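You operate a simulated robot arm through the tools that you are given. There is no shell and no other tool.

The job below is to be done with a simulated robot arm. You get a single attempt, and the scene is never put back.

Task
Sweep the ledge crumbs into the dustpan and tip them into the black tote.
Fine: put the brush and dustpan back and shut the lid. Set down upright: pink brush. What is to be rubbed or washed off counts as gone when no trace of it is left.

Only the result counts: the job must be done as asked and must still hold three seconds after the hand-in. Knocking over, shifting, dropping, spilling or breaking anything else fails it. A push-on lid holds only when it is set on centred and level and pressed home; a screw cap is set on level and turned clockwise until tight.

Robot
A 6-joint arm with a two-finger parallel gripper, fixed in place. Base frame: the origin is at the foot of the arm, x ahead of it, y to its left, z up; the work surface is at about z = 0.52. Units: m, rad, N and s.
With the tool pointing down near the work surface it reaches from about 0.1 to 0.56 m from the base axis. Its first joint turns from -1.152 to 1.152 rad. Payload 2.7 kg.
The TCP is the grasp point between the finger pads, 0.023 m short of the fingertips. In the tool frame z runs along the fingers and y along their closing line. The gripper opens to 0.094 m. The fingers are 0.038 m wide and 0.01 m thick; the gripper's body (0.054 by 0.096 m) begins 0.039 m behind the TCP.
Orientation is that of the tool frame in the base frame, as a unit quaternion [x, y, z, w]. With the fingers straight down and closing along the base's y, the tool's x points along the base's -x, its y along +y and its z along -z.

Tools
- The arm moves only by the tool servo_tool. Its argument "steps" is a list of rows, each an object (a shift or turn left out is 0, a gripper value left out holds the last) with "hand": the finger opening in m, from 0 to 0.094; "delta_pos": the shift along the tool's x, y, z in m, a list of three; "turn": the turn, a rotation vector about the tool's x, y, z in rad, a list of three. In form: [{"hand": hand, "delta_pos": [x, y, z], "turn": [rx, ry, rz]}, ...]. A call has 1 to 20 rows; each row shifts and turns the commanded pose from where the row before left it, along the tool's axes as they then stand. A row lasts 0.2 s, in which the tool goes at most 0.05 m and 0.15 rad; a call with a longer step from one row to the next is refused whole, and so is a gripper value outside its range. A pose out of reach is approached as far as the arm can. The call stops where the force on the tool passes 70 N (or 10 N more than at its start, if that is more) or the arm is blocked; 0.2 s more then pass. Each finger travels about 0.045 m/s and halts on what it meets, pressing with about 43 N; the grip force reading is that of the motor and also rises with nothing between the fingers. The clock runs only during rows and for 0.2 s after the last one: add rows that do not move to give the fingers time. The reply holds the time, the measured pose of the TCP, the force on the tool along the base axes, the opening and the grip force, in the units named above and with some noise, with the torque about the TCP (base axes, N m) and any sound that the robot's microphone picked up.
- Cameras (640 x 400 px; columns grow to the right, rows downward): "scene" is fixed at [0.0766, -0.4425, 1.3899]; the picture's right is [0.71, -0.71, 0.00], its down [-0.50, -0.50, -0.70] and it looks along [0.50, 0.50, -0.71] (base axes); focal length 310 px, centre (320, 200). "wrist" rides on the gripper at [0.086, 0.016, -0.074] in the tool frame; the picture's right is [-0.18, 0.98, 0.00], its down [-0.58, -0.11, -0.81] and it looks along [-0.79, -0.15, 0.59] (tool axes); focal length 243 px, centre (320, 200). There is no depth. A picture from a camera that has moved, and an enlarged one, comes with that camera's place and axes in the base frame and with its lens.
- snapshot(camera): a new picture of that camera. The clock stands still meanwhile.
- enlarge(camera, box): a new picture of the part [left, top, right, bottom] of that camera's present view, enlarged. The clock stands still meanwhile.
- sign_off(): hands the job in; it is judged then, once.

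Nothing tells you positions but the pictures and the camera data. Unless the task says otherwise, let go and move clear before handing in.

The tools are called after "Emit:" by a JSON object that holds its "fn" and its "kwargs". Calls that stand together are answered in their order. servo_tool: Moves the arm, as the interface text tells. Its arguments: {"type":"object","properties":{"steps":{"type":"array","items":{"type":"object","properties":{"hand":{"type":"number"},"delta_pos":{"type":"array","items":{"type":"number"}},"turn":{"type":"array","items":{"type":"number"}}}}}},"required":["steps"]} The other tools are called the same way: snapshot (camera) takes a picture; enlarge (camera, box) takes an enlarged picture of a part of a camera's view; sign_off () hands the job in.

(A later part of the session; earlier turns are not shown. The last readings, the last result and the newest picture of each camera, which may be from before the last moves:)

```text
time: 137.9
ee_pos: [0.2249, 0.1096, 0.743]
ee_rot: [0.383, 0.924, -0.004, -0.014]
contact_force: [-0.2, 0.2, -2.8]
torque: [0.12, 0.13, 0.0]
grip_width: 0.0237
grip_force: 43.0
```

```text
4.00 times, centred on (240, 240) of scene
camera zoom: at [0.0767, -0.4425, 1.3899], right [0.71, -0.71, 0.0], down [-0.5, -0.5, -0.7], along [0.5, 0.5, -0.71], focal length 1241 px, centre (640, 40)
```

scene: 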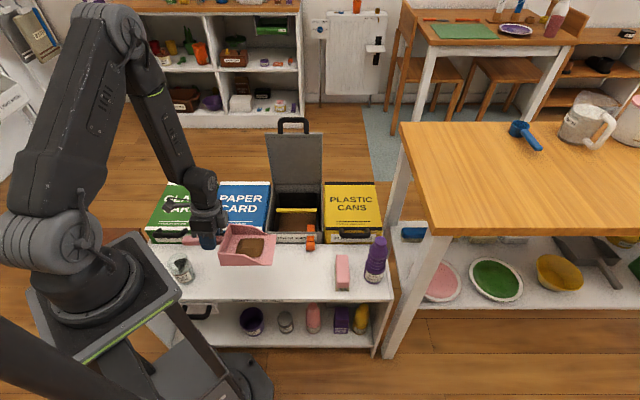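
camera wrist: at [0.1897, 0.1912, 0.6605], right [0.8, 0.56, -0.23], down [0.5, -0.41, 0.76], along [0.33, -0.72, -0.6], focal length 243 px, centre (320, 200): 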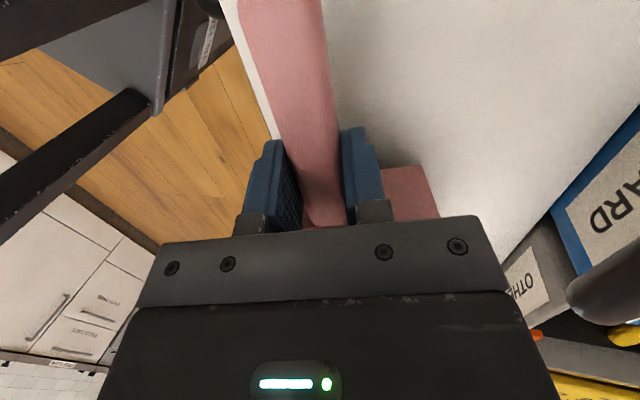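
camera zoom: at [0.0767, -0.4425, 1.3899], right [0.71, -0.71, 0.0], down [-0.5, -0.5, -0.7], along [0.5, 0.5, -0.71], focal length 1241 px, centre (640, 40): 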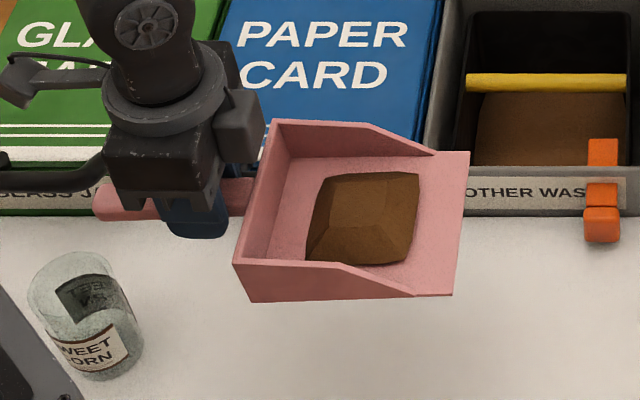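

The pan is level with the crumb heap in it. Carrying it smoothly up and over to the tote.

Emit:
{"fn": "servo_tool", "kwargs": {"steps": [{"delta_pos": [0, 0, -0.03]}, {"delta_pos": [0, 0, -0.03]}, {"delta_pos": [-0.007, 0.011, -0.02]}, {"delta_pos": [-0.0133, 0.0207, -0.0091]}, {"delta_pos": [-0.0133, 0.0207, -0.0091]}, {"delta_pos": [-0.0133, 0.0207, -0.0091]}, {"delta_pos": [-0.0133, 0.0207, -0.0091]}, {"delta_pos": [-0.0133, 0.0207, 0]}, {"delta_pos": [-0.0133, 0.0207, 0]}, {"delta_pos": [-0.0133, 0.0207, 0]}, {"delta_pos": [-0.0133, 0.0207, 0]}, {"delta_pos": [-0.0133, 0.0207, 0]}, {"delta_pos": [-0.0133, 0.0207, 0]}, {"delta_pos": [-0.0133, 0.0207, 0]}, {}]}}

Emit:
{"fn": "snapshot", "kwargs": {"camera": "scene"}}

Emit:
{"fn": "snapshot", "kwargs": {"camera": "wrist"}}

```text
time: 141.1
ee_pos: [0.5052, 0.1705, 0.8565]
ee_rot: [0.384, 0.923, 0.002, -0.008]
contact_force: [-1.1, -0.2, -2.7]
torque: [0.11, 0.12, 0.01]
grip_width: 0.0235
grip_force: 43.2
```

```text
taken
```

scene: 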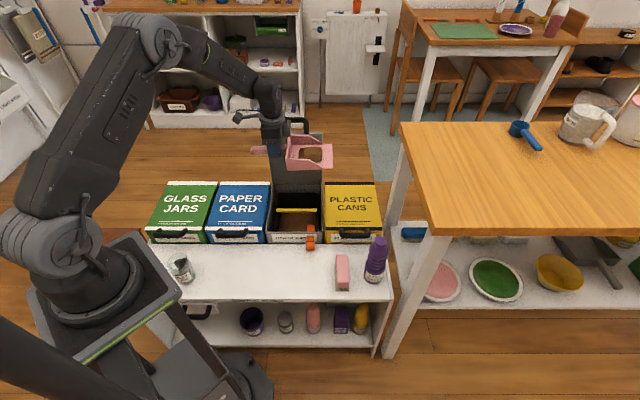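

```text
taken
camera wrist: at [0.4558, 0.2423, 0.933], right [0.83, 0.56, -0.01], down [0.35, -0.5, 0.8], along [0.45, -0.66, -0.6], focal length 243 px, centre (320, 200)
```

wrist: 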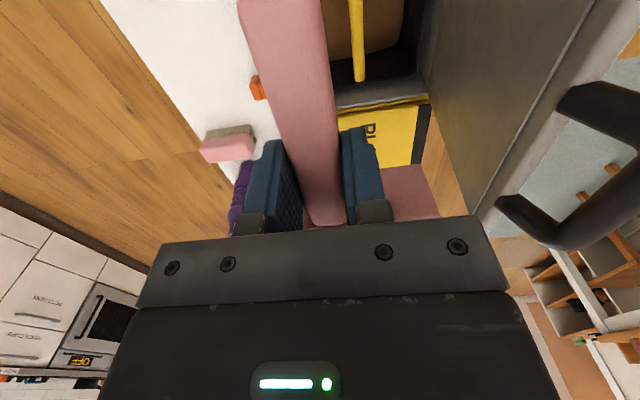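

I'm above the tote with the pan level. So that nothing falls on the neighbouring bin, I'll first shift left and lower so the pan's mouth will be over the tote's middle when tipping.

Emit:
{"fn": "servo_tool", "kwargs": {"steps": [{"delta_pos": [0.024, 0, 0.018]}, {"delta_pos": [0.024, 0, 0.018]}, {"delta_pos": [0.024, 0, 0.018]}, {}]}}

Emit:
{"fn": "servo_tool", "kwargs": {"steps": [{"turn": [0, 0.08, 0]}, {"turn": [0, 0.08, 0]}, {"turn": [0, 0.08, 0]}, {"turn": [0, 0.08, 0]}, {}]}}

Emit:
{"fn": "enlarge", "kwargs": {"camera": "scene", "box": [200, 110, 400, 260]}}

```text
time: 142.1
ee_pos: [0.4532, 0.2226, 0.8041]
ee_rot: [0.382, 0.924, 0.002, -0.007]
contact_force: [-0.3, 0.7, -2.5]
torque: [0.14, 0.17, 0.02]
grip_width: 0.0236
grip_force: 42.6
```

```text
time: 143.3
ee_pos: [0.454, 0.2226, 0.8039]
ee_rot: [0.377, 0.911, 0.064, -0.156]
contact_force: [0.0, -0.5, -2.5]
torque: [0.13, 0.12, -0.03]
grip_width: 0.0239
grip_force: 43.1
```

```text
2.67 times, centred on (300, 185) of scene
camera zoom: at [0.0767, -0.4425, 1.3899], right [0.71, -0.71, 0.0], down [-0.5, -0.5, -0.7], along [0.5, 0.5, -0.71], focal length 828 px, centre (373, 240)
```

zoom: 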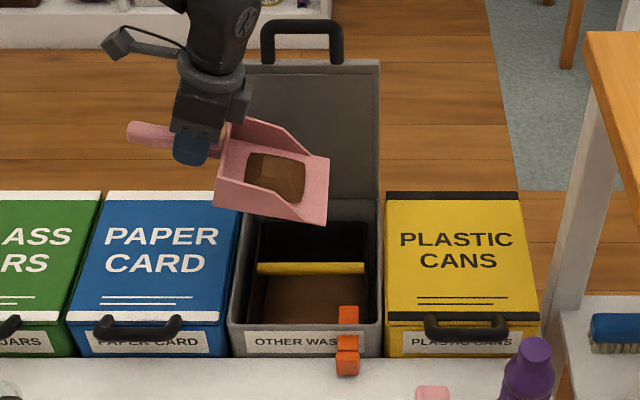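

The mouth points over the tote. Continuing to tip.

Emit:
{"fn": "servo_tool", "kwargs": {"steps": [{"turn": [0, 0.08, 0]}, {"turn": [0, 0.08, 0]}, {"turn": [0, 0.08, 0]}, {"turn": [0, 0.08, 0]}, {"turn": [0, 0.08, 0]}, {}]}}

Emit:
{"fn": "enlarge", "kwargs": {"camera": "scene", "box": [200, 110, 400, 260]}}

```text
time: 144.7
ee_pos: [0.4533, 0.2219, 0.8042]
ee_rot: [0.357, 0.862, 0.137, -0.333]
contact_force: [-0.9, -0.3, -2.5]
torque: [0.09, 0.05, 0.0]
grip_width: 0.0238
grip_force: 42.3
```

```text
2.67 times, centred on (300, 185) of scene
camera zoom: at [0.0767, -0.4425, 1.3899], right [0.71, -0.71, 0.0], down [-0.5, -0.5, -0.7], along [0.5, 0.5, -0.71], focal length 828 px, centre (373, 240)
```

zoom: 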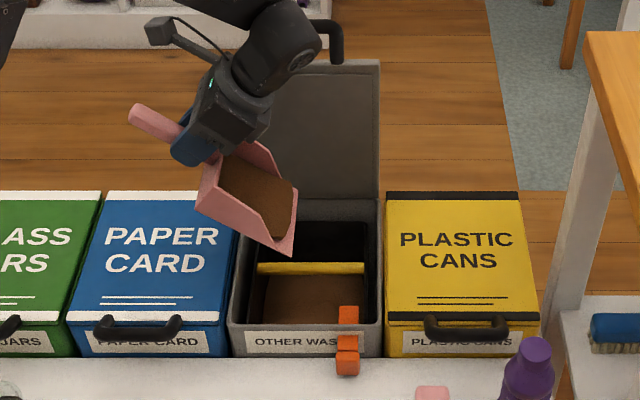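

The heap is starting to slide. I'll shift a bit right so the mouth stays over the middle, and continue tipping.

Emit:
{"fn": "servo_tool", "kwargs": {"steps": [{"delta_pos": [-0.0226, 0, -0.0198]}, {"turn": [0, 0.08, 0]}, {"turn": [0, 0.08, 0]}, {"turn": [0, 0.08, 0]}, {}]}}

Emit:
{"fn": "enlarge", "kwargs": {"camera": "scene", "box": [200, 110, 400, 260]}}

```text
time: 145.9
ee_pos: [0.4742, 0.2008, 0.8024]
ee_rot: [0.337, 0.816, 0.177, -0.435]
contact_force: [-0.9, 0.2, -2.5]
torque: [0.07, 0.06, -0.02]
grip_width: 0.0237
grip_force: 42.9
```

```text
2.67 times, centred on (300, 185) of scene
camera zoom: at [0.0767, -0.4425, 1.3899], right [0.71, -0.71, 0.0], down [-0.5, -0.5, -0.7], along [0.5, 0.5, -0.71], focal length 828 px, centre (373, 240)
```

zoom: 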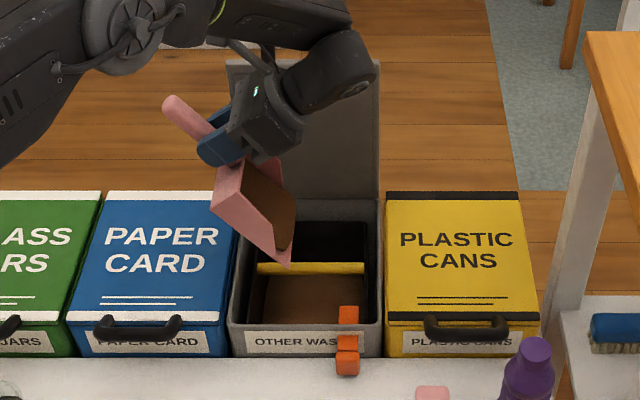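

Emit:
{"fn": "servo_tool", "kwargs": {"steps": [{"delta_pos": [-0.0201, 0, -0.0287]}, {"turn": [0, 0.08, 0]}, {"turn": [0, 0.08, 0]}, {"turn": [0, 0.08, 0]}, {}]}}

Emit:
{"fn": "enlarge", "kwargs": {"camera": "scene", "box": [200, 110, 400, 260]}}

Emit:
{"fn": "snapshot", "kwargs": {"camera": "wrist"}}

```text
time: 147.1
ee_pos: [0.4956, 0.1749, 0.8032]
ee_rot: [0.314, 0.758, 0.217, -0.529]
contact_force: [0.1, 0.1, -1.8]
torque: [0.03, 0.03, 0.0]
grip_width: 0.0239
grip_force: 42.5
out of reach, approached as far as the arm can: row 4
```

```text
2.67 times, centred on (300, 185) of scene
camera zoom: at [0.0767, -0.4425, 1.3899], right [0.71, -0.71, 0.0], down [-0.5, -0.5, -0.7], along [0.5, 0.5, -0.71], focal length 828 px, centre (373, 240)
```

zoom: 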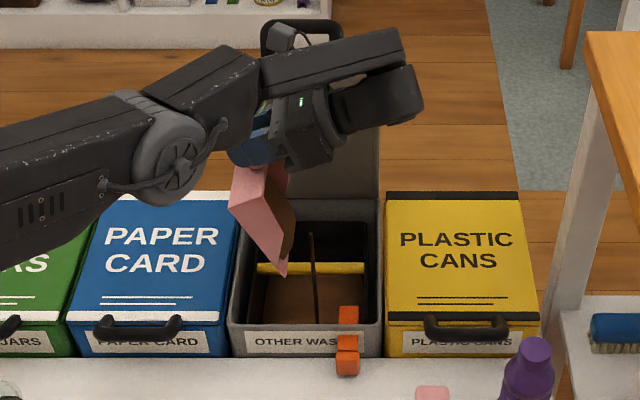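

```text
taken
camera wrist: at [0.5341, 0.1579, 0.9112], right [0.74, 0.65, -0.18], down [0.6, -0.75, -0.27], along [-0.3, 0.09, -0.95], focal length 243 px, centre (320, 200)
```

wrist: 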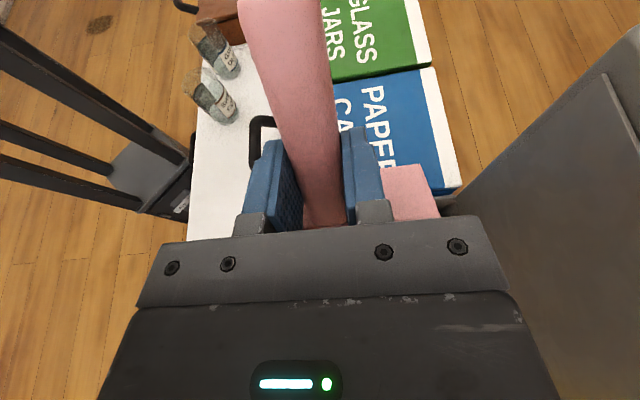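

Crumbs are streaming from the pan into the tote. I'll hold this pose and let it all pour out.

Emit:
{"fn": "servo_tool", "kwargs": {"steps": [{}, {}, {}, {}, {}, {}, {}, {}, {}, {}]}}

Emit:
{"fn": "enlarge", "kwargs": {"camera": "scene", "box": [200, 110, 400, 260]}}

Emit:
{"fn": "enlarge", "kwargs": {"camera": "scene", "box": [260, 170, 330, 240]}}

```text
time: 149.3
ee_pos: [0.4959, 0.175, 0.8035]
ee_rot: [0.315, 0.758, 0.218, -0.528]
contact_force: [0.0, -0.2, -1.8]
torque: [0.02, -0.03, -0.01]
grip_width: 0.0237
grip_force: 43.3
```

```text
2.67 times, centred on (300, 185) of scene
camera zoom: at [0.0767, -0.4425, 1.3899], right [0.71, -0.71, 0.0], down [-0.5, -0.5, -0.7], along [0.5, 0.5, -0.71], focal length 828 px, centre (373, 240)
```

zoom: 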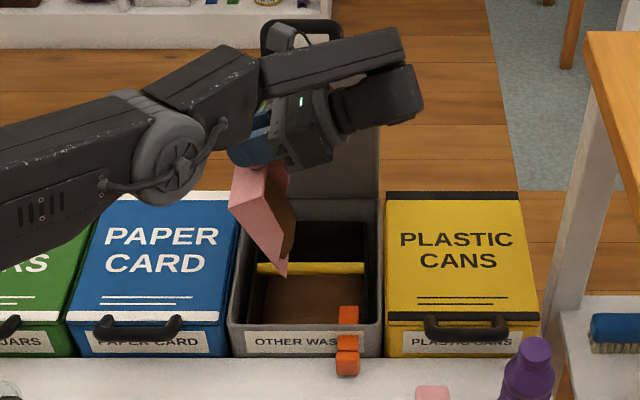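

```text
5.71 times, centred on (295, 205) of scene
camera zoom: at [0.0767, -0.4425, 1.3899], right [0.71, -0.71, 0.0], down [-0.5, -0.5, -0.7], along [0.5, 0.5, -0.71], focal length 1773 px, centre (463, 171)
```

zoom: 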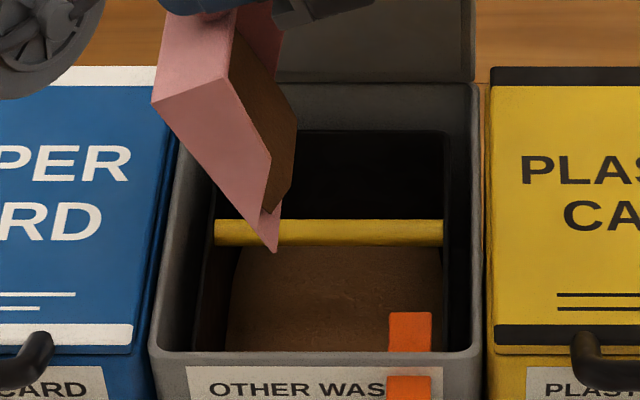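

The stream stopped but some crumbs remain in the pan, and the wrist is at its reach limit. I'll yaw the pan so that the wrist comes closer to the robot, which gives room to tip further.

Emit:
{"fn": "servo_tool", "kwargs": {"steps": [{"turn": [-0.0932, 0, 0.0362]}, {"turn": [-0.0932, 0, 0.0362]}, {"turn": [-0.0932, 0, 0.0362]}, {"turn": [-0.0932, 0, 0.0362]}, {"turn": [-0.0932, 0, 0.0362]}, {}]}}

Emit:
{"fn": "enlarge", "kwargs": {"camera": "scene", "box": [200, 110, 400, 260]}}

```text
time: 150.7
ee_pos: [0.4953, 0.1763, 0.8059]
ee_rot: [0.496, 0.655, 0.34, -0.457]
contact_force: [-0.8, 0.4, -2.6]
torque: [0.01, 0.0, -0.01]
grip_width: 0.0239
grip_force: 43.4
```

```text
2.67 times, centred on (300, 185) of scene
camera zoom: at [0.0767, -0.4425, 1.3899], right [0.71, -0.71, 0.0], down [-0.5, -0.5, -0.7], along [0.5, 0.5, -0.71], focal length 828 px, centre (373, 240)
```

zoom: 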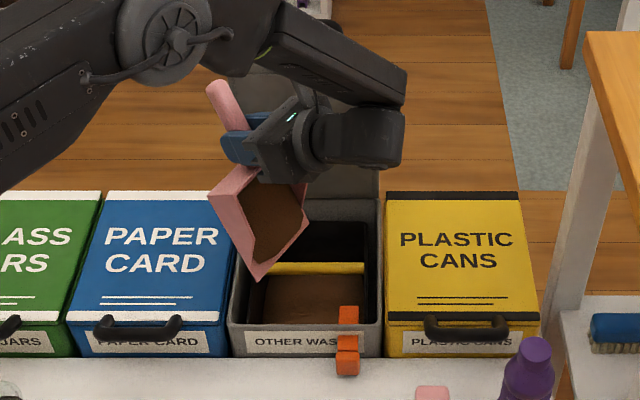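

That freed up reach. I'll centre the mouth over the tote and tip further.

Emit:
{"fn": "servo_tool", "kwargs": {"steps": [{"delta_pos": [-0.0034, 0.0228, -0.0097]}, {"delta_pos": [-0.0034, 0.0228, -0.0097]}, {"turn": [0, 0.08, 0]}, {"turn": [0, 0.08, 0]}, {"turn": [0, 0.08, 0]}, {}]}}

Emit:
{"fn": "enlarge", "kwargs": {"camera": "scene", "box": [200, 110, 400, 260]}}

```text
time: 152.1
ee_pos: [0.5453, 0.1682, 0.8043]
ee_rot: [0.451, 0.597, 0.395, -0.534]
contact_force: [-0.5, 0.5, -2.6]
torque: [-0.03, -0.01, 0.0]
grip_width: 0.0239
grip_force: 43.4
```

```text
2.67 times, centred on (300, 185) of scene
camera zoom: at [0.0767, -0.4425, 1.3899], right [0.71, -0.71, 0.0], down [-0.5, -0.5, -0.7], along [0.5, 0.5, -0.71], focal length 828 px, centre (373, 240)
```

zoom: 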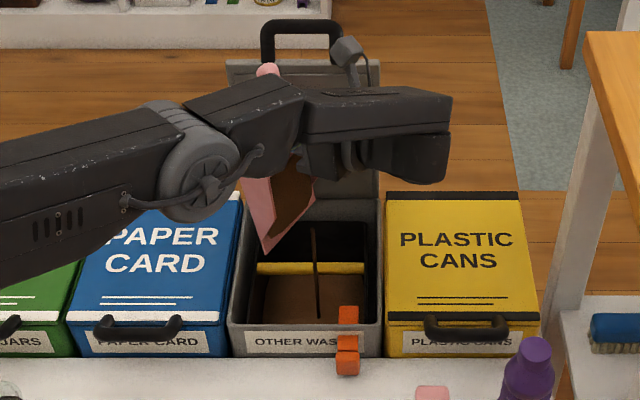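

Crumbs are pouring again. Holding here a moment.

Emit:
{"fn": "servo_tool", "kwargs": {"steps": [{}, {}, {}, {}, {}, {}]}}

Emit:
{"fn": "enlarge", "kwargs": {"camera": "scene", "box": [240, 130, 360, 240]}}

```text
time: 153.5
ee_pos: [0.5457, 0.1666, 0.804]
ee_rot: [0.451, 0.596, 0.396, -0.534]
contact_force: [-0.7, 0.1, -3.1]
torque: [-0.02, -0.02, -0.04]
grip_width: 0.0239
grip_force: 42.9
```

```text
3.64 times, centred on (300, 185) of scene
camera zoom: at [0.0767, -0.4425, 1.3899], right [0.71, -0.71, 0.0], down [-0.5, -0.5, -0.7], along [0.5, 0.5, -0.71], focal length 1128 px, centre (393, 254)
```

zoom: 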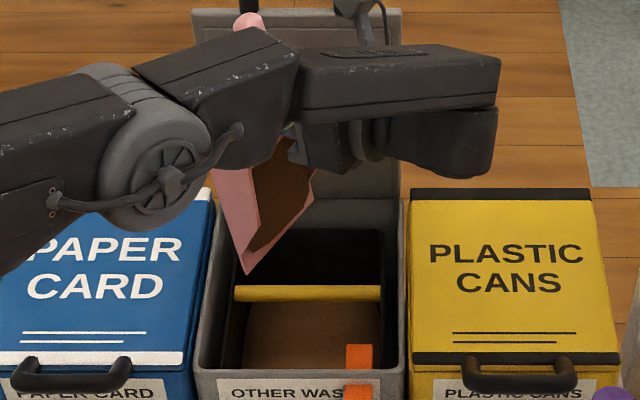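

Pouring follows the tilt, so I need to go past vertical. I'll yaw a little more, recentre, and keep tipping.

Emit:
{"fn": "servo_tool", "kwargs": {"steps": [{"delta_pos": [0.0128, -0.0018, -0.0197]}, {"delta_pos": [0.0128, -0.0018, -0.0197]}, {"turn": [-0.0994, 0.001, 0.012]}, {"turn": [-0.0994, 0.001, 0.012]}, {"turn": [-0.0994, 0.001, 0.012]}, {}]}}

Emit:
{"fn": "servo_tool", "kwargs": {"steps": [{"turn": [0, 0.08, 0]}, {"turn": [0, 0.08, 0]}, {"turn": [0, 0.08, 0]}, {}]}}

Emit:
{"fn": "enlarge", "kwargs": {"camera": "scene", "box": [220, 110, 380, 250]}}

```text
time: 154.9
ee_pos: [0.5522, 0.1328, 0.8351]
ee_rot: [0.536, 0.522, 0.471, -0.468]
contact_force: [-0.4, -0.4, -1.9]
torque: [-0.05, -0.01, -0.03]
grip_width: 0.0234
grip_force: 42.6
```

```text
time: 155.9
ee_pos: [0.5512, 0.1339, 0.8336]
ee_rot: [0.474, 0.462, 0.532, -0.528]
contact_force: [1.2, -0.5, -2.3]
torque: [-0.08, 0.0, -0.04]
grip_width: 0.0239
grip_force: 43.1
```

```text
2.86 times, centred on (300, 180) of scene
camera zoom: at [0.0767, -0.4425, 1.3899], right [0.71, -0.71, 0.0], down [-0.5, -0.5, -0.7], along [0.5, 0.5, -0.71], focal length 887 px, centre (377, 257)
```

zoom: 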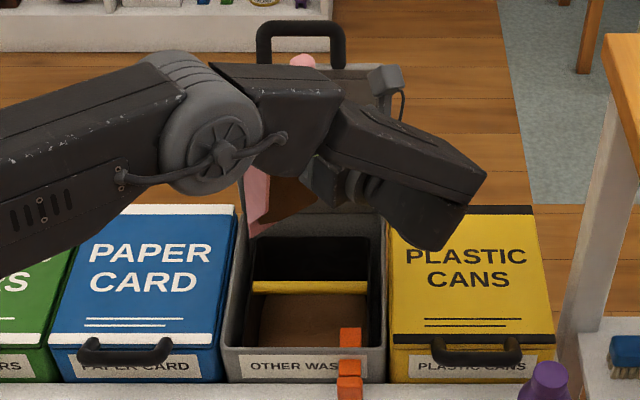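

Emit:
{"fn": "servo_tool", "kwargs": {"steps": [{"turn": [0, 0.08, 0]}, {"turn": [0, 0.08, 0]}, {"turn": [0, 0.08, 0]}, {}, {}]}}

Emit:
{"fn": "enlarge", "kwargs": {"camera": "scene", "box": [220, 110, 380, 250]}}

Emit:
{"fn": "snapshot", "kwargs": {"camera": "wrist"}}

```text
time: 157.1
ee_pos: [0.5521, 0.1338, 0.8349]
ee_rot: [0.408, 0.395, 0.585, -0.579]
contact_force: [0.8, 0.0, -2.5]
torque: [-0.15, 0.0, -0.01]
grip_width: 0.0235
grip_force: 43.4
```

```text
2.86 times, centred on (300, 180) of scene
camera zoom: at [0.0767, -0.4425, 1.3899], right [0.71, -0.71, 0.0], down [-0.5, -0.5, -0.7], along [0.5, 0.5, -0.71], focal length 887 px, centre (377, 257)
```

zoom: 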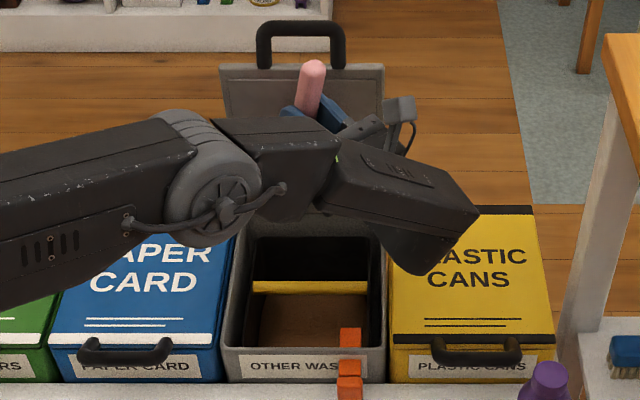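

```text
taken
camera wrist: at [0.5662, 0.0326, 0.8893], right [0.98, 0.05, -0.18], down [-0.13, -0.55, -0.83], along [-0.14, 0.84, -0.53], focal length 243 px, centre (320, 200)
```

wrist: 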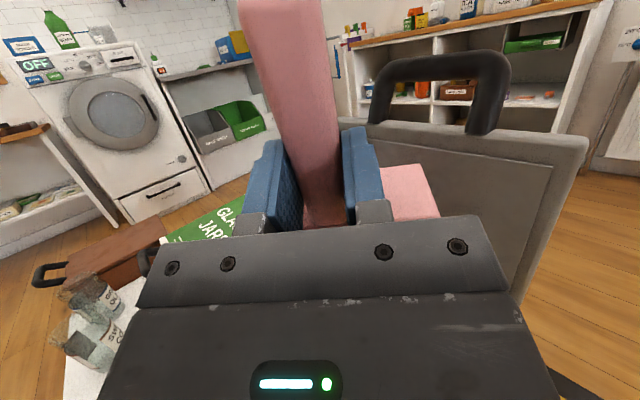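

The pan is now beyond vertical. I'll shift so that its mouth stays over the tote's centre, then tip slightly further and hold.

Emit:
{"fn": "servo_tool", "kwargs": {"steps": [{"delta_pos": [0.0076, 0.0004, -0.0198]}, {"delta_pos": [0.0076, 0.0004, -0.0198]}, {"turn": [0, 0.08, 0]}, {"turn": [0, 0.08, 0]}, {}, {}]}}

Emit:
{"fn": "enlarge", "kwargs": {"camera": "scene", "box": [220, 110, 380, 250]}}

```text
time: 158.5
ee_pos: [0.5518, 0.089, 0.8338]
ee_rot: [0.36, 0.348, 0.615, -0.609]
contact_force: [-0.5, 0.2, -2.6]
torque: [-0.13, 0.0, 0.06]
grip_width: 0.0233
grip_force: 42.8
```

```text
2.86 times, centred on (300, 180) of scene
camera zoom: at [0.0767, -0.4425, 1.3899], right [0.71, -0.71, 0.0], down [-0.5, -0.5, -0.7], along [0.5, 0.5, -0.71], focal length 887 px, centre (377, 257)
```

zoom: 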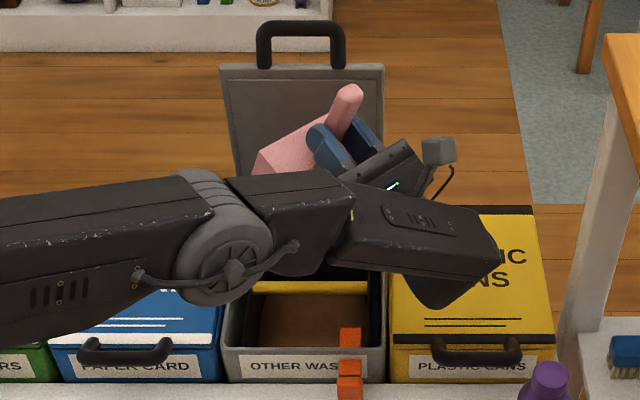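

Tipped to 120°. Now I'll tilt back to see whether the pan is empty.

Emit:
{"fn": "servo_tool", "kwargs": {"steps": [{"turn": [0, -0.08, 0]}, {"turn": [0, -0.08, 0]}, {"turn": [0, -0.08, 0]}, {"turn": [0, -0.08, 0]}, {"turn": [0, -0.08, 0]}, {"turn": [0, -0.08, 0]}, {"turn": [0, -0.08, 0]}, {"turn": [0, -0.08, 0]}, {"turn": [0, -0.08, 0]}, {"turn": [0, -0.08, 0]}, {"turn": [0, -0.08, 0]}, {"turn": [0, -0.08, 0]}, {}]}}

Emit:
{"fn": "enlarge", "kwargs": {"camera": "scene", "box": [220, 110, 380, 250]}}

```text
time: 161.3
ee_pos: [0.552, 0.0892, 0.8357]
ee_rot: [0.603, 0.59, 0.38, -0.379]
contact_force: [-0.2, -0.1, -1.6]
torque: [0.05, 0.0, -0.02]
grip_width: 0.0235
grip_force: 42.7
```

```text
2.86 times, centred on (300, 180) of scene
camera zoom: at [0.0767, -0.4425, 1.3899], right [0.71, -0.71, 0.0], down [-0.5, -0.5, -0.7], along [0.5, 0.5, -0.71], focal length 887 px, centre (377, 257)
```

zoom: 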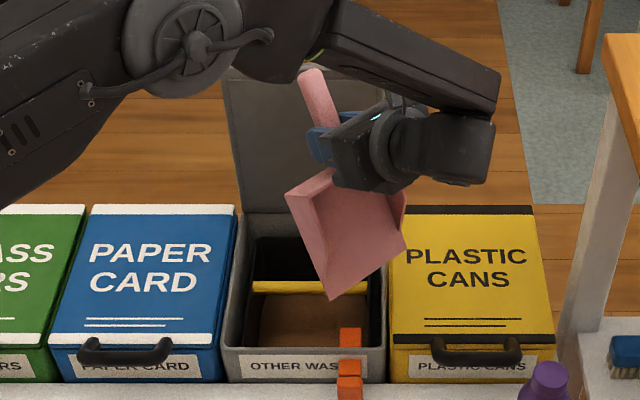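

The pan is empty and the lids around look clean. Let me check for stray crumbs around the tote.

Emit:
{"fn": "enlarge", "kwargs": {"camera": "scene", "box": [200, 170, 300, 250]}}

Emit:
{"fn": "enlarge", "kwargs": {"camera": "scene", "box": [290, 170, 390, 250]}}

Emit:
{"fn": "enlarge", "kwargs": {"camera": "scene", "box": [160, 230, 400, 350]}}

```text
5.00 times, centred on (250, 210) of scene
camera zoom: at [0.0767, -0.4425, 1.3899], right [0.71, -0.71, 0.0], down [-0.5, -0.5, -0.7], along [0.5, 0.5, -0.71], focal length 1552 px, centre (670, 150)
```

zoom: 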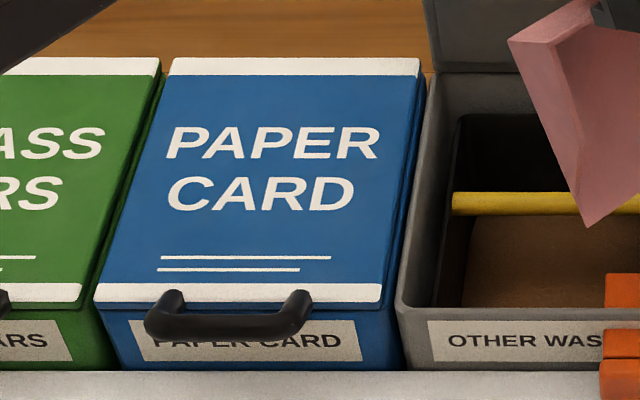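

```text
5.00 times, centred on (340, 210) of scene
camera zoom: at [0.0767, -0.4425, 1.3899], right [0.71, -0.71, 0.0], down [-0.5, -0.5, -0.7], along [0.5, 0.5, -0.71], focal length 1552 px, centre (220, 150)
```

zoom: 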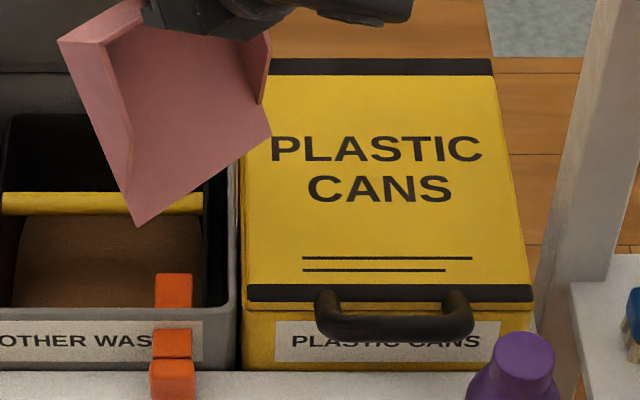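

```text
2.67 times, centred on (280, 290) of scene
camera zoom: at [0.0767, -0.4425, 1.3899], right [0.71, -0.71, 0.0], down [-0.5, -0.5, -0.7], along [0.5, 0.5, -0.71], focal length 828 px, centre (427, -40)
```

zoom: 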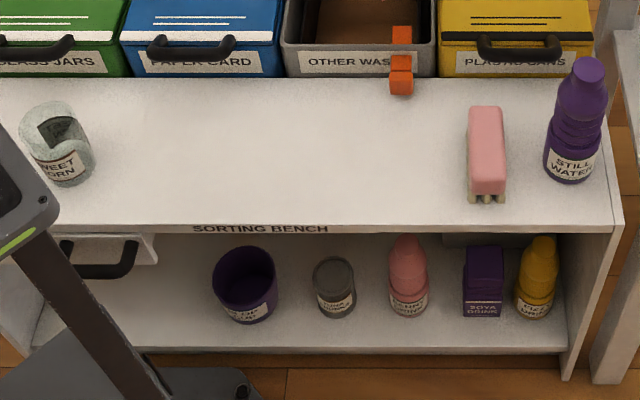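

Everything is clean: crumbs are in the tote, none spilled. Now I'll level the pan and carry it back to its place.

Emit:
{"fn": "servo_tool", "kwargs": {"steps": [{"turn": [0, -0.1, 0]}, {"turn": [0, -0.1, 0]}, {"turn": [0, -0.1, 0]}, {"turn": [0, -0.1, 0]}, {"turn": [0, -0.1, 0]}, {"turn": [0, -0.1, 0]}, {"turn": [0, -0.1, 0]}, {"turn": [0, -0.1, 0]}, {"turn": [0, -0.1, 0]}, {"turn": [0, -0.1, 0]}, {"turn": [0, -0.1336, 0]}, {}]}}

```text
time: 163.9
ee_pos: [0.5526, 0.0911, 0.8337]
ee_rot: [0.712, 0.702, -0.004, -0.002]
contact_force: [0.5, 1.1, -2.5]
torque: [0.18, 0.0, 0.04]
grip_width: 0.0238
grip_force: 42.9
```

Emit:
{"fn": "servo_tool", "kwargs": {"steps": [{"turn": [0, 0, -0.1]}, {"turn": [0, 0, -0.1]}, {"turn": [0, 0, -0.1]}, {"turn": [0, 0, -0.1]}, {"turn": [0, 0, -0.1]}, {"turn": [0, 0, -0.1]}, {"turn": [0, 0, -0.1]}, {"turn": [0, 0, -0.1]}, {}]}}

Emit:
{"fn": "servo_tool", "kwargs": {"steps": [{"delta_pos": [0.0272, -0.0243, 0]}, {"delta_pos": [0.0272, -0.0243, 0]}, {"delta_pos": [0.0272, -0.0243, 0]}, {"delta_pos": [0.0272, -0.0243, 0]}, {"delta_pos": [0.0272, -0.0243, 0]}, {"delta_pos": [0.0272, -0.0243, 0]}, {"delta_pos": [0.0272, -0.0243, 0.02]}, {"delta_pos": [0.0272, -0.0243, 0.03]}, {"delta_pos": [0.0272, -0.0243, 0.03]}, {}]}}

Emit:
{"fn": "snapshot", "kwargs": {"camera": "scene"}}

```text
time: 165.9
ee_pos: [0.5521, 0.0907, 0.8348]
ee_rot: [0.381, 0.924, -0.003, -0.005]
contact_force: [-0.3, 0.9, -2.1]
torque: [0.12, 0.16, -0.01]
grip_width: 0.0233
grip_force: 42.5
```

```text
time: 168.1
ee_pos: [0.223, 0.109, 0.7566]
ee_rot: [0.383, 0.924, -0.002, -0.005]
contact_force: [1.4, -0.2, -1.4]
torque: [0.16, 0.15, -0.03]
grip_width: 0.0236
grip_force: 42.9
```

```text
taken
```

scene: 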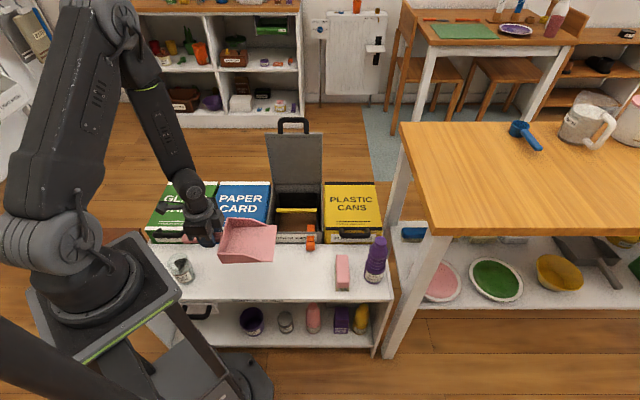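

The pan is above its old spot. I'll apply the same lean as before and lower it.

Emit:
{"fn": "servo_tool", "kwargs": {"steps": [{"turn": [0.0417, 0.0139, 0]}, {"turn": [0.0417, 0.0139, 0]}, {"turn": [0.0417, 0.0139, 0]}, {"turn": [0.0417, 0.0139, 0]}, {"turn": [0.0417, 0.0139, 0]}, {"delta_pos": [-0.002, 0.0039, -0.0009]}, {"delta_pos": [-0.0017, 0.0047, 0.0216]}, {"delta_pos": [-0.0017, 0.0047, 0.0216]}, {"delta_pos": [-0.0017, 0.0047, 0.0216]}, {"delta_pos": [-0.0017, 0.0047, 0.0216]}, {"delta_pos": [-0.0017, 0.0047, 0.0216]}, {"delta_pos": [-0.0017, 0.0047, 0.0216]}, {}]}}

Emit:
{"fn": "enlarge", "kwargs": {"camera": "scene", "box": [150, 220, 310, 320]}}

```text
time: 170.9
ee_pos: [0.2275, 0.1114, 0.6212]
ee_rot: [0.381, 0.917, -0.085, -0.077]
contact_force: [-0.7, -0.2, -3.0]
torque: [0.11, 0.09, -0.01]
grip_width: 0.0236
grip_force: 43.3
```

```text
4.00 times, centred on (230, 270) of scene
camera zoom: at [0.0767, -0.4425, 1.3899], right [0.71, -0.71, 0.0], down [-0.5, -0.5, -0.7], along [0.5, 0.5, -0.71], focal length 1241 px, centre (680, -80)
```

zoom: 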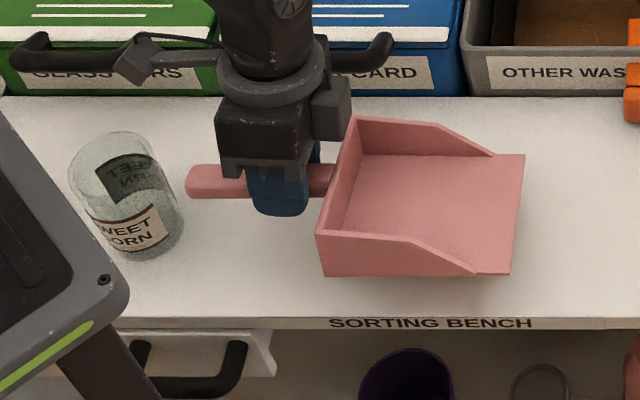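

Empty and at the right place. Lowering gently until it touches the ledge.

Emit:
{"fn": "servo_tool", "kwargs": {"steps": [{"delta_pos": [-0.0009, 0.0026, 0.0117]}, {"delta_pos": [-0.0009, 0.0026, 0.0117]}, {"delta_pos": [-0.0006, 0.0017, 0.0078]}, {}]}}

Emit:
{"fn": "servo_tool", "kwargs": {"steps": [{"delta_pos": [-0.0004, 0.0011, 0.0049]}, {"delta_pos": [-0.0004, 0.0011, 0.0049]}, {}]}}

```text
time: 171.9
ee_pos: [0.2286, 0.1094, 0.5916]
ee_rot: [0.38, 0.918, -0.085, -0.077]
contact_force: [0.0, -0.2, -3.0]
torque: [0.15, 0.1, -0.01]
grip_width: 0.0236
grip_force: 43.0
```

```text
time: 172.7
ee_pos: [0.2277, 0.1096, 0.5831]
ee_rot: [0.38, 0.918, -0.084, -0.077]
contact_force: [0.7, 0.4, -3.0]
torque: [0.15, 0.11, 0.0]
grip_width: 0.0238
grip_force: 42.8
```

Emit:
{"fn": "servo_tool", "kwargs": {"steps": [{"delta_pos": [-0.0003, 0.0009, 0.0039]}, {}]}}

Emit:
{"fn": "servo_tool", "kwargs": {"steps": [{"delta_pos": [-0.0003, 0.0009, 0.0039]}, {}]}}

Emit:
{"fn": "enlarge", "kwargs": {"camera": "scene", "box": [150, 220, 310, 320]}}

```text
time: 173.3
ee_pos: [0.2278, 0.1103, 0.5781]
ee_rot: [0.38, 0.918, -0.085, -0.077]
contact_force: [-0.4, 0.6, -2.4]
torque: [0.13, 0.1, -0.02]
grip_width: 0.0236
grip_force: 43.1
```

```text
time: 173.9
ee_pos: [0.2277, 0.1109, 0.5755]
ee_rot: [0.38, 0.918, -0.085, -0.076]
contact_force: [-0.3, -1.1, -0.8]
torque: [0.17, 0.01, 0.01]
grip_width: 0.0238
grip_force: 42.8
```

```text
4.00 times, centred on (230, 270) of scene
camera zoom: at [0.0767, -0.4425, 1.3899], right [0.71, -0.71, 0.0], down [-0.5, -0.5, -0.7], along [0.5, 0.5, -0.71], focal length 1241 px, centre (680, -80)
```

zoom: 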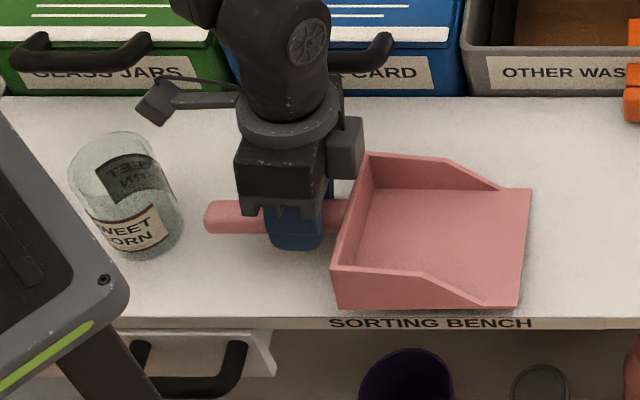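

First contact made by the far edge. I'll keep pressing gently so the pan settles flat.

Emit:
{"fn": "servo_tool", "kwargs": {"steps": [{"delta_pos": [-0.0003, 0.0009, 0.0039]}, {}]}}

Emit:
{"fn": "servo_tool", "kwargs": {"steps": [{"delta_pos": [-0.0003, 0.0009, 0.0039]}, {}]}}

Emit:
{"fn": "servo_tool", "kwargs": {"steps": [{"delta_pos": [-0.0002, 0.0006, 0.0029]}, {}]}}

Emit:
{"fn": "enlarge", "kwargs": {"camera": "scene", "box": [150, 220, 310, 320]}}

```text
time: 174.5
ee_pos: [0.2259, 0.1097, 0.5718]
ee_rot: [0.382, 0.917, -0.085, -0.077]
contact_force: [-6.2, -7.5, 24.2]
torque: [0.08, -1.11, -0.37]
grip_width: 0.0242
grip_force: 43.1
```

```text
time: 175.1
ee_pos: [0.2295, 0.1111, 0.5665]
ee_rot: [0.38, 0.918, -0.083, -0.075]
contact_force: [2.4, -2.0, 7.3]
torque: [0.15, -0.61, -0.17]
grip_width: 0.0247
grip_force: 42.4
```

```text
time: 175.7
ee_pos: [0.2283, 0.1105, 0.564]
ee_rot: [0.38, 0.918, -0.084, -0.077]
contact_force: [1.4, -3.6, 8.5]
torque: [0.16, -0.63, -0.25]
grip_width: 0.0248
grip_force: 42.8
```

```text
4.00 times, centred on (230, 270) of scene
camera zoom: at [0.0766, -0.4425, 1.3899], right [0.71, -0.71, 0.0], down [-0.5, -0.5, -0.7], along [0.5, 0.5, -0.71], focal length 1241 px, centre (680, -80)
```

zoom: 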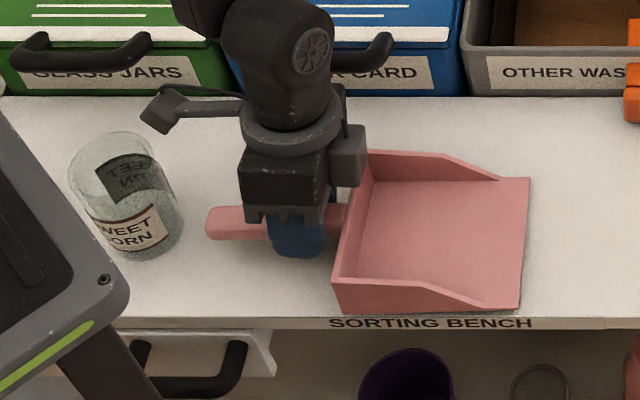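

The pan is practically flat on the ledge at its old spot. One more millimetre, then release.

Emit:
{"fn": "servo_tool", "kwargs": {"steps": [{"delta_pos": [-0.0001, 0.0003, 0.0012]}, {}, {"hand": 0.06}, {}, {}, {}, {}]}}

Emit:
{"fn": "enlarge", "kwargs": {"camera": "scene", "box": [150, 220, 310, 320]}}

```text
time: 177.3
ee_pos: [0.2284, 0.1098, 0.5621]
ee_rot: [0.38, 0.918, -0.085, -0.076]
contact_force: [0.9, -0.4, -0.8]
torque: [0.03, 0.01, 0.0]
grip_width: 0.0601
grip_force: 0.1
```

```text
4.00 times, centred on (230, 270) of scene
camera zoom: at [0.0766, -0.4425, 1.3899], right [0.71, -0.71, 0.0], down [-0.5, -0.5, -0.7], along [0.5, 0.5, -0.71], focal length 1241 px, centre (680, -80)
```

zoom: 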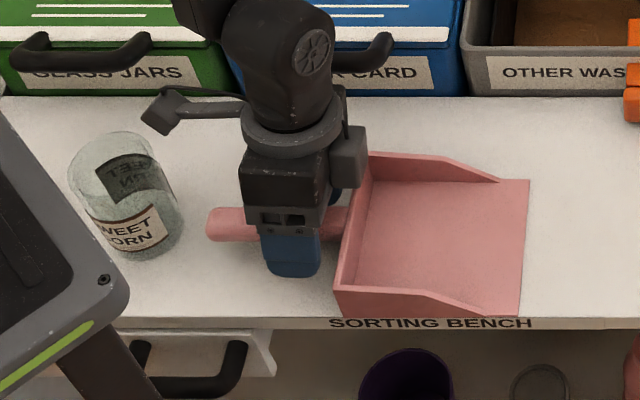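

Released flat. Raising the hand straight up with the same lean, then straightening.

Emit:
{"fn": "servo_tool", "kwargs": {"steps": [{"delta_pos": [0.0015, -0.0043, -0.0195]}, {"delta_pos": [0.0015, -0.0043, -0.0195]}, {"delta_pos": [0.0023, -0.0064, -0.0292]}, {"delta_pos": [0.0023, -0.0064, -0.0292]}, {"delta_pos": [0.0031, -0.0086, -0.039]}, {"delta_pos": [0.0031, -0.0086, -0.039]}, {"delta_pos": [0.0031, -0.0086, -0.039]}, {"turn": [-0.0417, -0.0139, 0]}, {"turn": [-0.0417, -0.0139, 0]}, {"turn": [-0.0417, -0.0139, 0]}, {"turn": [-0.0417, -0.0139, 0]}, {"turn": [-0.0417, -0.0139, 0]}, {}]}}

Emit:
{"fn": "snapshot", "kwargs": {"camera": "scene"}}

```text
time: 180.1
ee_pos: [0.2279, 0.1091, 0.782]
ee_rot: [0.383, 0.924, -0.001, -0.003]
contact_force: [0.1, 0.1, 0.1]
torque: [0.01, -0.01, -0.03]
grip_width: 0.0602
grip_force: 0.3
```

```text
taken
```

scene: 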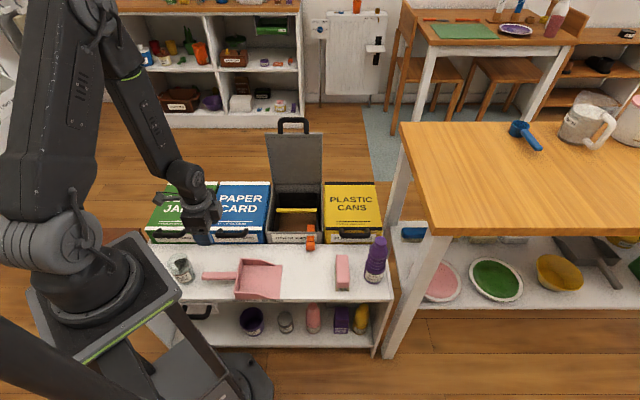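

The dustpan is back in place, level. Finally I'll shut the lid, guiding it by the handle along the same arc. First, return to the pose above the handle.

Emit:
{"fn": "servo_tool", "kwargs": {"steps": [{"delta_pos": [0, 0, -0.042]}, {"delta_pos": [0, 0, -0.042]}, {"delta_pos": [0, 0, -0.042]}, {"delta_pos": [0, 0, -0.042]}, {"delta_pos": [-0.0286, 0.0304, 0]}, {"delta_pos": [-0.0286, 0.0304, 0]}, {"delta_pos": [-0.0286, 0.0304, 0]}, {"delta_pos": [-0.0286, 0.0304, 0]}, {"delta_pos": [-0.0286, 0.0304, 0]}, {"delta_pos": [-0.0286, 0.0304, 0]}, {"delta_pos": [-0.0286, 0.0304, 0]}, {}]}}

Emit:
{"fn": "servo_tool", "kwargs": {"steps": [{"turn": [-0.1, 0, 0]}, {"turn": [-0.1, 0, 0]}, {"turn": [-0.1, 0, 0]}, {"turn": [-0.1, 0, 0]}, {"turn": [-0.05, 0, 0]}, {}]}}

Emit:
{"fn": "snapshot", "kwargs": {"camera": "wrist"}}

Emit:
{"fn": "enlarge", "kwargs": {"camera": "scene", "box": [220, 80, 380, 260]}}

```text
time: 182.7
ee_pos: [0.5206, 0.1172, 0.9484]
ee_rot: [0.383, 0.924, -0.002, -0.005]
contact_force: [0.6, -0.1, -0.5]
torque: [0.0, -0.01, -0.01]
grip_width: 0.0602
grip_force: 0.0
```

```text
time: 184.1
ee_pos: [0.5211, 0.1193, 0.9479]
ee_rot: [0.374, 0.901, 0.204, 0.081]
contact_force: [0.6, 1.0, 0.3]
torque: [0.01, 0.02, 0.02]
grip_width: 0.06
grip_force: 0.0
```

```text
taken
camera wrist: at [0.4471, 0.1677, 1.0236], right [0.76, 0.49, 0.42], down [0.1, -0.73, 0.68], along [0.64, -0.47, -0.6], focal length 243 px, centre (320, 200)
```

wrist: 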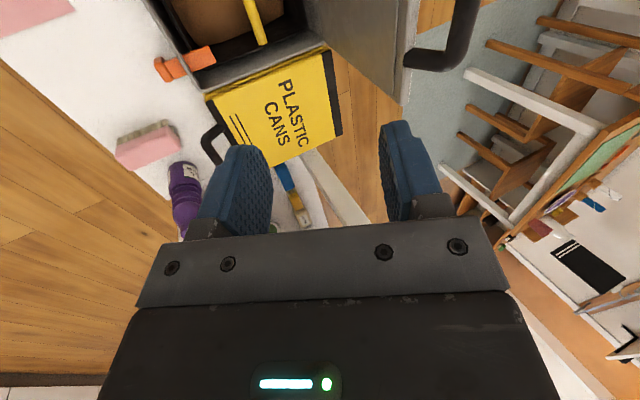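

```text
2.22 times, centred on (300, 170) of scene
camera zoom: at [0.0766, -0.4425, 1.3899], right [0.71, -0.71, 0.0], down [-0.5, -0.5, -0.7], along [0.5, 0.5, -0.71], focal length 690 px, centre (364, 267)
```

zoom: 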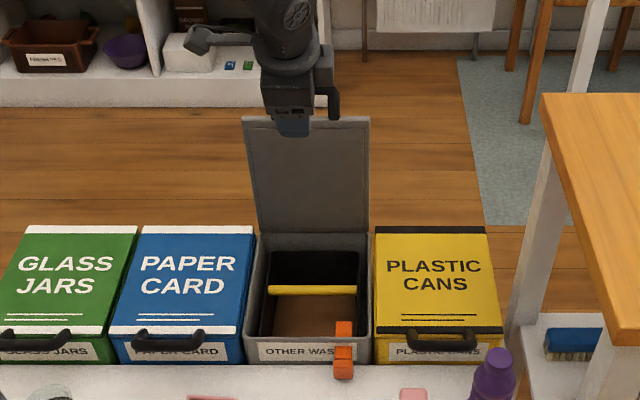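

Emit:
{"fn": "servo_tool", "kwargs": {"steps": [{"delta_pos": [0, 0.0293, 0.0141]}, {"delta_pos": [0, 0.0293, 0.0141]}, {"delta_pos": [0, 0.0293, 0.0141]}, {"delta_pos": [0, 0.0293, 0.0141]}, {}]}}

Emit:
{"fn": "snapshot", "kwargs": {"camera": "wrist"}}

```text
time: 185.3
ee_pos: [0.6142, 0.2134, 0.9485]
ee_rot: [0.374, 0.901, 0.203, 0.08]
contact_force: [-0.2, 0.1, -0.3]
torque: [-0.03, 0.02, -0.03]
grip_width: 0.0599
grip_force: 0.0
```

```text
taken
camera wrist: at [0.5389, 0.2613, 1.0243], right [0.76, 0.5, 0.42], down [0.1, -0.73, 0.68], along [0.64, -0.47, -0.6], focal length 243 px, centre (320, 200)
```

wrist: 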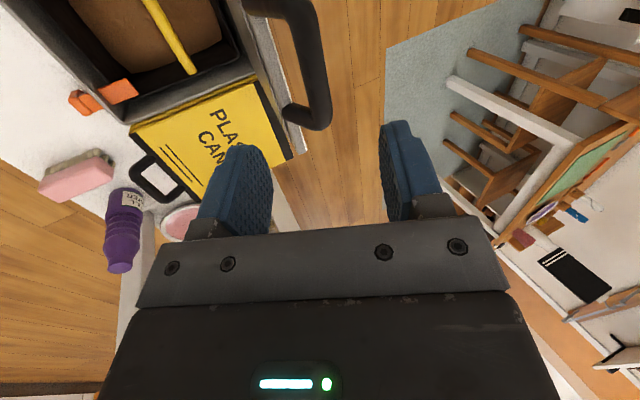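

Matched the earlier pose. Advancing along the tool axis around the handle bar.

Emit:
{"fn": "servo_tool", "kwargs": {"steps": [{"delta_pos": [0, 0, 0.025]}, {"delta_pos": [0, 0, 0.025]}, {"delta_pos": [0, 0, 0.015]}, {"delta_pos": [0, 0, 0.015]}, {}]}}

Emit:
{"fn": "enlarge", "kwargs": {"camera": "wrist", "box": [200, 0, 440, 230]}}

```text
time: 186.5
ee_pos: [0.6376, 0.2344, 0.8734]
ee_rot: [0.374, 0.901, 0.205, 0.081]
contact_force: [0.7, 0.1, 0.7]
torque: [-0.02, 0.02, 0.01]
grip_width: 0.06
grip_force: 0.0
```

```text
1.74 times, centred on (320, 115) of wrist
camera zoom: at [0.5634, 0.2839, 0.9486], right [0.76, 0.5, 0.42], down [0.1, -0.73, 0.68], along [0.64, -0.47, -0.6], focal length 422 px, centre (320, 348)
```

zoom: 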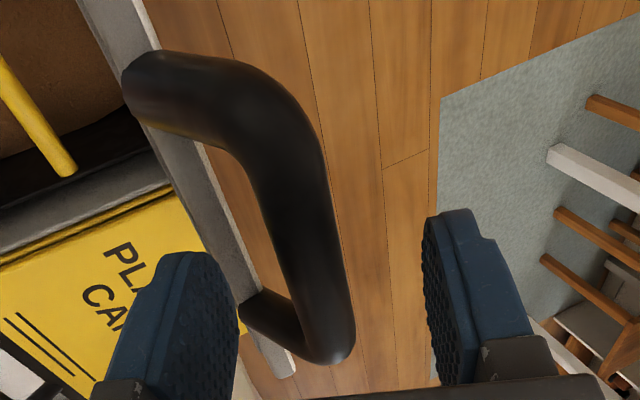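

The bar is between the fingers. Closing on it.

Emit:
{"fn": "servo_tool", "kwargs": {"steps": [{"hand": 0.0}, {}, {}, {}, {}, {}]}}

```text
time: 187.9
ee_pos: [0.6376, 0.2338, 0.8734]
ee_rot: [0.374, 0.901, 0.203, 0.081]
contact_force: [-7.8, -7.2, -0.3]
torque: [-0.1, 0.17, 0.55]
grip_width: 0.0173
grip_force: 45.0
```

Gripped. Now guiding the lid back down the arc in small steps.

Emit:
{"fn": "servo_tool", "kwargs": {"steps": [{"delta_pos": [0, -0.0103, -0.0037]}, {"delta_pos": [0, -0.0103, -0.0037]}, {"delta_pos": [0, -0.0102, -0.0037]}, {}]}}

```text
time: 188.9
ee_pos: [0.6152, 0.2129, 0.8711]
ee_rot: [0.374, 0.901, 0.205, 0.082]
contact_force: [-3.1, 5.2, -0.4]
torque: [-0.14, -0.55, 0.14]
grip_width: 0.0175
grip_force: 45.3
```

Emit:
{"fn": "servo_tool", "kwargs": {"steps": [{"delta_pos": [0, -0.0137, -0.0032]}, {"delta_pos": [0, -0.0136, -0.0032]}, {"turn": [0.1, 0, 0]}, {"turn": [0.1, 0, 0]}, {"turn": [0.1, 0, 0]}, {}]}}

```text
time: 190.3
ee_pos: [0.5964, 0.1907, 0.8638]
ee_rot: [0.383, 0.921, 0.065, 0.025]
contact_force: [3.0, -2.9, -0.2]
torque: [-0.36, -0.38, 0.22]
grip_width: 0.0175
grip_force: 44.8
```

Emit:
{"fn": "servo_tool", "kwargs": {"steps": [{"turn": [0.075, 0, 0]}, {"turn": [0.07, 0, 0]}, {"delta_pos": [0, -0.0139, 0.0044]}, {"delta_pos": [0, -0.0138, 0.0045]}, {}]}}

Emit:
{"fn": "servo_tool", "kwargs": {"steps": [{"delta_pos": [0, -0.0128, 0.0057]}, {"delta_pos": [0, -0.0127, 0.0057]}, {"delta_pos": [0, -0.0122, 0.007]}, {"delta_pos": [0, -0.0121, 0.0069]}, {}]}}

```text
time: 191.5
ee_pos: [0.5747, 0.1736, 0.8568]
ee_rot: [0.383, 0.924, 0.0, -0.003]
contact_force: [12.2, -10.8, -0.6]
torque: [-0.36, -0.53, 0.1]
grip_width: 0.0173
grip_force: 45.2
```

```text
time: 192.7
ee_pos: [0.54, 0.1376, 0.8308]
ee_rot: [0.383, 0.924, 0.0, -0.004]
contact_force: [-0.7, -16.1, 19.4]
torque: [-0.21, -0.13, 0.07]
grip_width: 0.0175
grip_force: 44.3
```

Emit:
{"fn": "servo_tool", "kwargs": {"steps": [{"delta_pos": [-0.0005, -0.0118, 0.0075]}, {"delta_pos": [-0.0005, -0.0118, 0.0075]}, {}]}}

Emit:
{"fn": "servo_tool", "kwargs": {"steps": [{"delta_pos": [0, -0.0106, 0.0092]}, {"delta_pos": [0, -0.0105, 0.0092]}, {}]}}

```text
time: 193.5
ee_pos: [0.524, 0.1221, 0.8156]
ee_rot: [0.382, 0.924, 0.001, -0.003]
contact_force: [27.4, -3.8, -23.0]
torque: [-0.47, -0.74, -0.03]
grip_width: 0.0176
grip_force: 45.7
```

```text
time: 194.3
ee_pos: [0.5083, 0.1064, 0.7969]
ee_rot: [0.383, 0.924, 0.001, -0.003]
contact_force: [19.5, -0.3, -13.3]
torque: [0.18, -0.34, -0.06]
grip_width: 0.0173
grip_force: 45.1
```

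Emit:
{"fn": "servo_tool", "kwargs": {"steps": [{"delta_pos": [-0.0005, -0.0092, 0.0106]}, {"delta_pos": [-0.0005, -0.0092, 0.0105]}, {}]}}

Emit:
{"fn": "servo_tool", "kwargs": {"steps": [{"delta_pos": [0, -0.0085, 0.0112]}, {"delta_pos": [0, -0.0084, 0.0111]}, {}]}}

Emit:
{"fn": "enlarge", "kwargs": {"camera": "scene", "box": [220, 130, 380, 260]}}

```text
time: 195.1
ee_pos: [0.4929, 0.0922, 0.7751]
ee_rot: [0.383, 0.924, -0.001, -0.005]
contact_force: [-1.1, -1.0, 0.9]
torque: [0.27, 0.12, 0.15]
grip_width: 0.0174
grip_force: 45.2
```

```text
time: 195.9
ee_pos: [0.4817, 0.0796, 0.7533]
ee_rot: [0.384, 0.923, -0.003, -0.009]
contact_force: [-29.2, -3.5, 15.3]
torque: [-0.3, 0.15, 0.15]
grip_width: 0.0176
grip_force: 45.6
```

```text
3.08 times, centred on (300, 195) of scene
camera zoom: at [0.0758, -0.4426, 1.3899], right [0.71, -0.71, 0.0], down [-0.5, -0.5, -0.7], along [0.5, 0.5, -0.71], focal length 955 px, centre (382, 215)
```

zoom: 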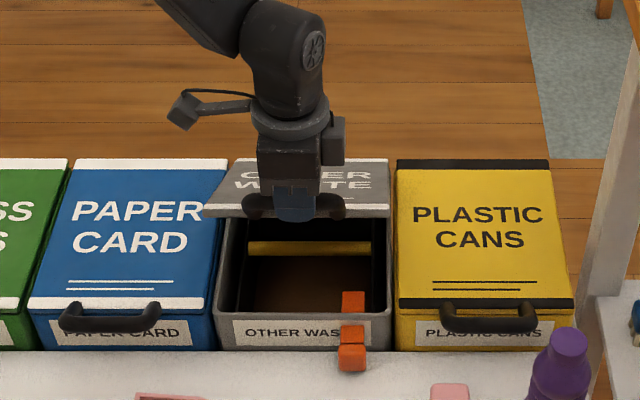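

Emit:
{"fn": "servo_tool", "kwargs": {"steps": [{"delta_pos": [0.0005, -0.008, 0.0116]}, {"delta_pos": [0.0005, -0.008, 0.0115]}, {}]}}

Emit:
{"fn": "servo_tool", "kwargs": {"steps": [{"delta_pos": [0, -0.0061, 0.0127]}, {"delta_pos": [0, -0.0061, 0.0126]}, {}]}}

```text
time: 196.7
ee_pos: [0.4731, 0.0705, 0.7323]
ee_rot: [0.383, 0.924, 0.0, -0.004]
contact_force: [-12.8, 0.8, 4.9]
torque: [0.62, 0.72, -0.05]
grip_width: 0.0172
grip_force: 45.0
```

```text
time: 197.5
ee_pos: [0.4655, 0.0607, 0.7074]
ee_rot: [0.383, 0.924, -0.001, -0.004]
contact_force: [-10.8, 9.5, 0.5]
torque: [0.25, 0.11, -0.09]
grip_width: 0.0175
grip_force: 44.7
```

Emit:
{"fn": "servo_tool", "kwargs": {"steps": [{"delta_pos": [0.0005, -0.0048, 0.0131]}, {"delta_pos": [0.0005, -0.0048, 0.0131]}, {}]}}

Emit:
{"fn": "servo_tool", "kwargs": {"steps": [{"delta_pos": [0, -0.0035, 0.0135]}, {"delta_pos": [0, -0.0034, 0.0135]}, {}]}}

Emit:
{"fn": "enlarge", "kwargs": {"camera": "scene", "box": [250, 180, 350, 260]}}

```text
time: 198.3
ee_pos: [0.4566, 0.0548, 0.6807]
ee_rot: [0.382, 0.924, 0.001, -0.004]
contact_force: [-7.5, -1.4, 2.0]
torque: [-0.45, -0.45, 0.06]
grip_width: 0.0173
grip_force: 45.0
```

```text
time: 199.1
ee_pos: [0.4522, 0.0502, 0.6524]
ee_rot: [0.383, 0.924, 0.001, -0.002]
contact_force: [0.1, 7.3, -1.3]
torque: [0.06, -0.09, -0.01]
grip_width: 0.0171
grip_force: 44.9
```

```text
5.00 times, centred on (300, 220) of scene
camera zoom: at [0.0767, -0.4423, 1.3899], right [0.71, -0.71, 0.0], down [-0.5, -0.5, -0.7], along [0.5, 0.5, -0.71], focal length 1552 px, centre (420, 100)
```

zoom: 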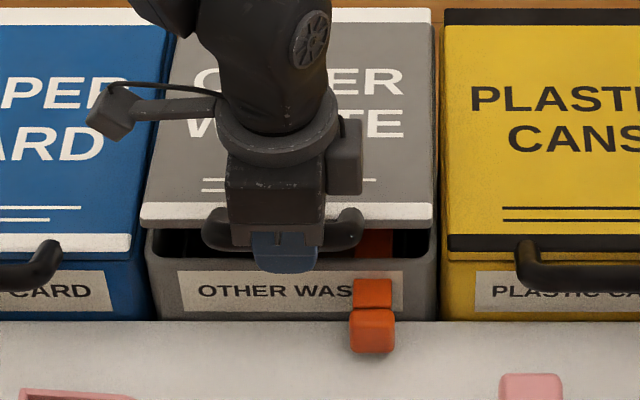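

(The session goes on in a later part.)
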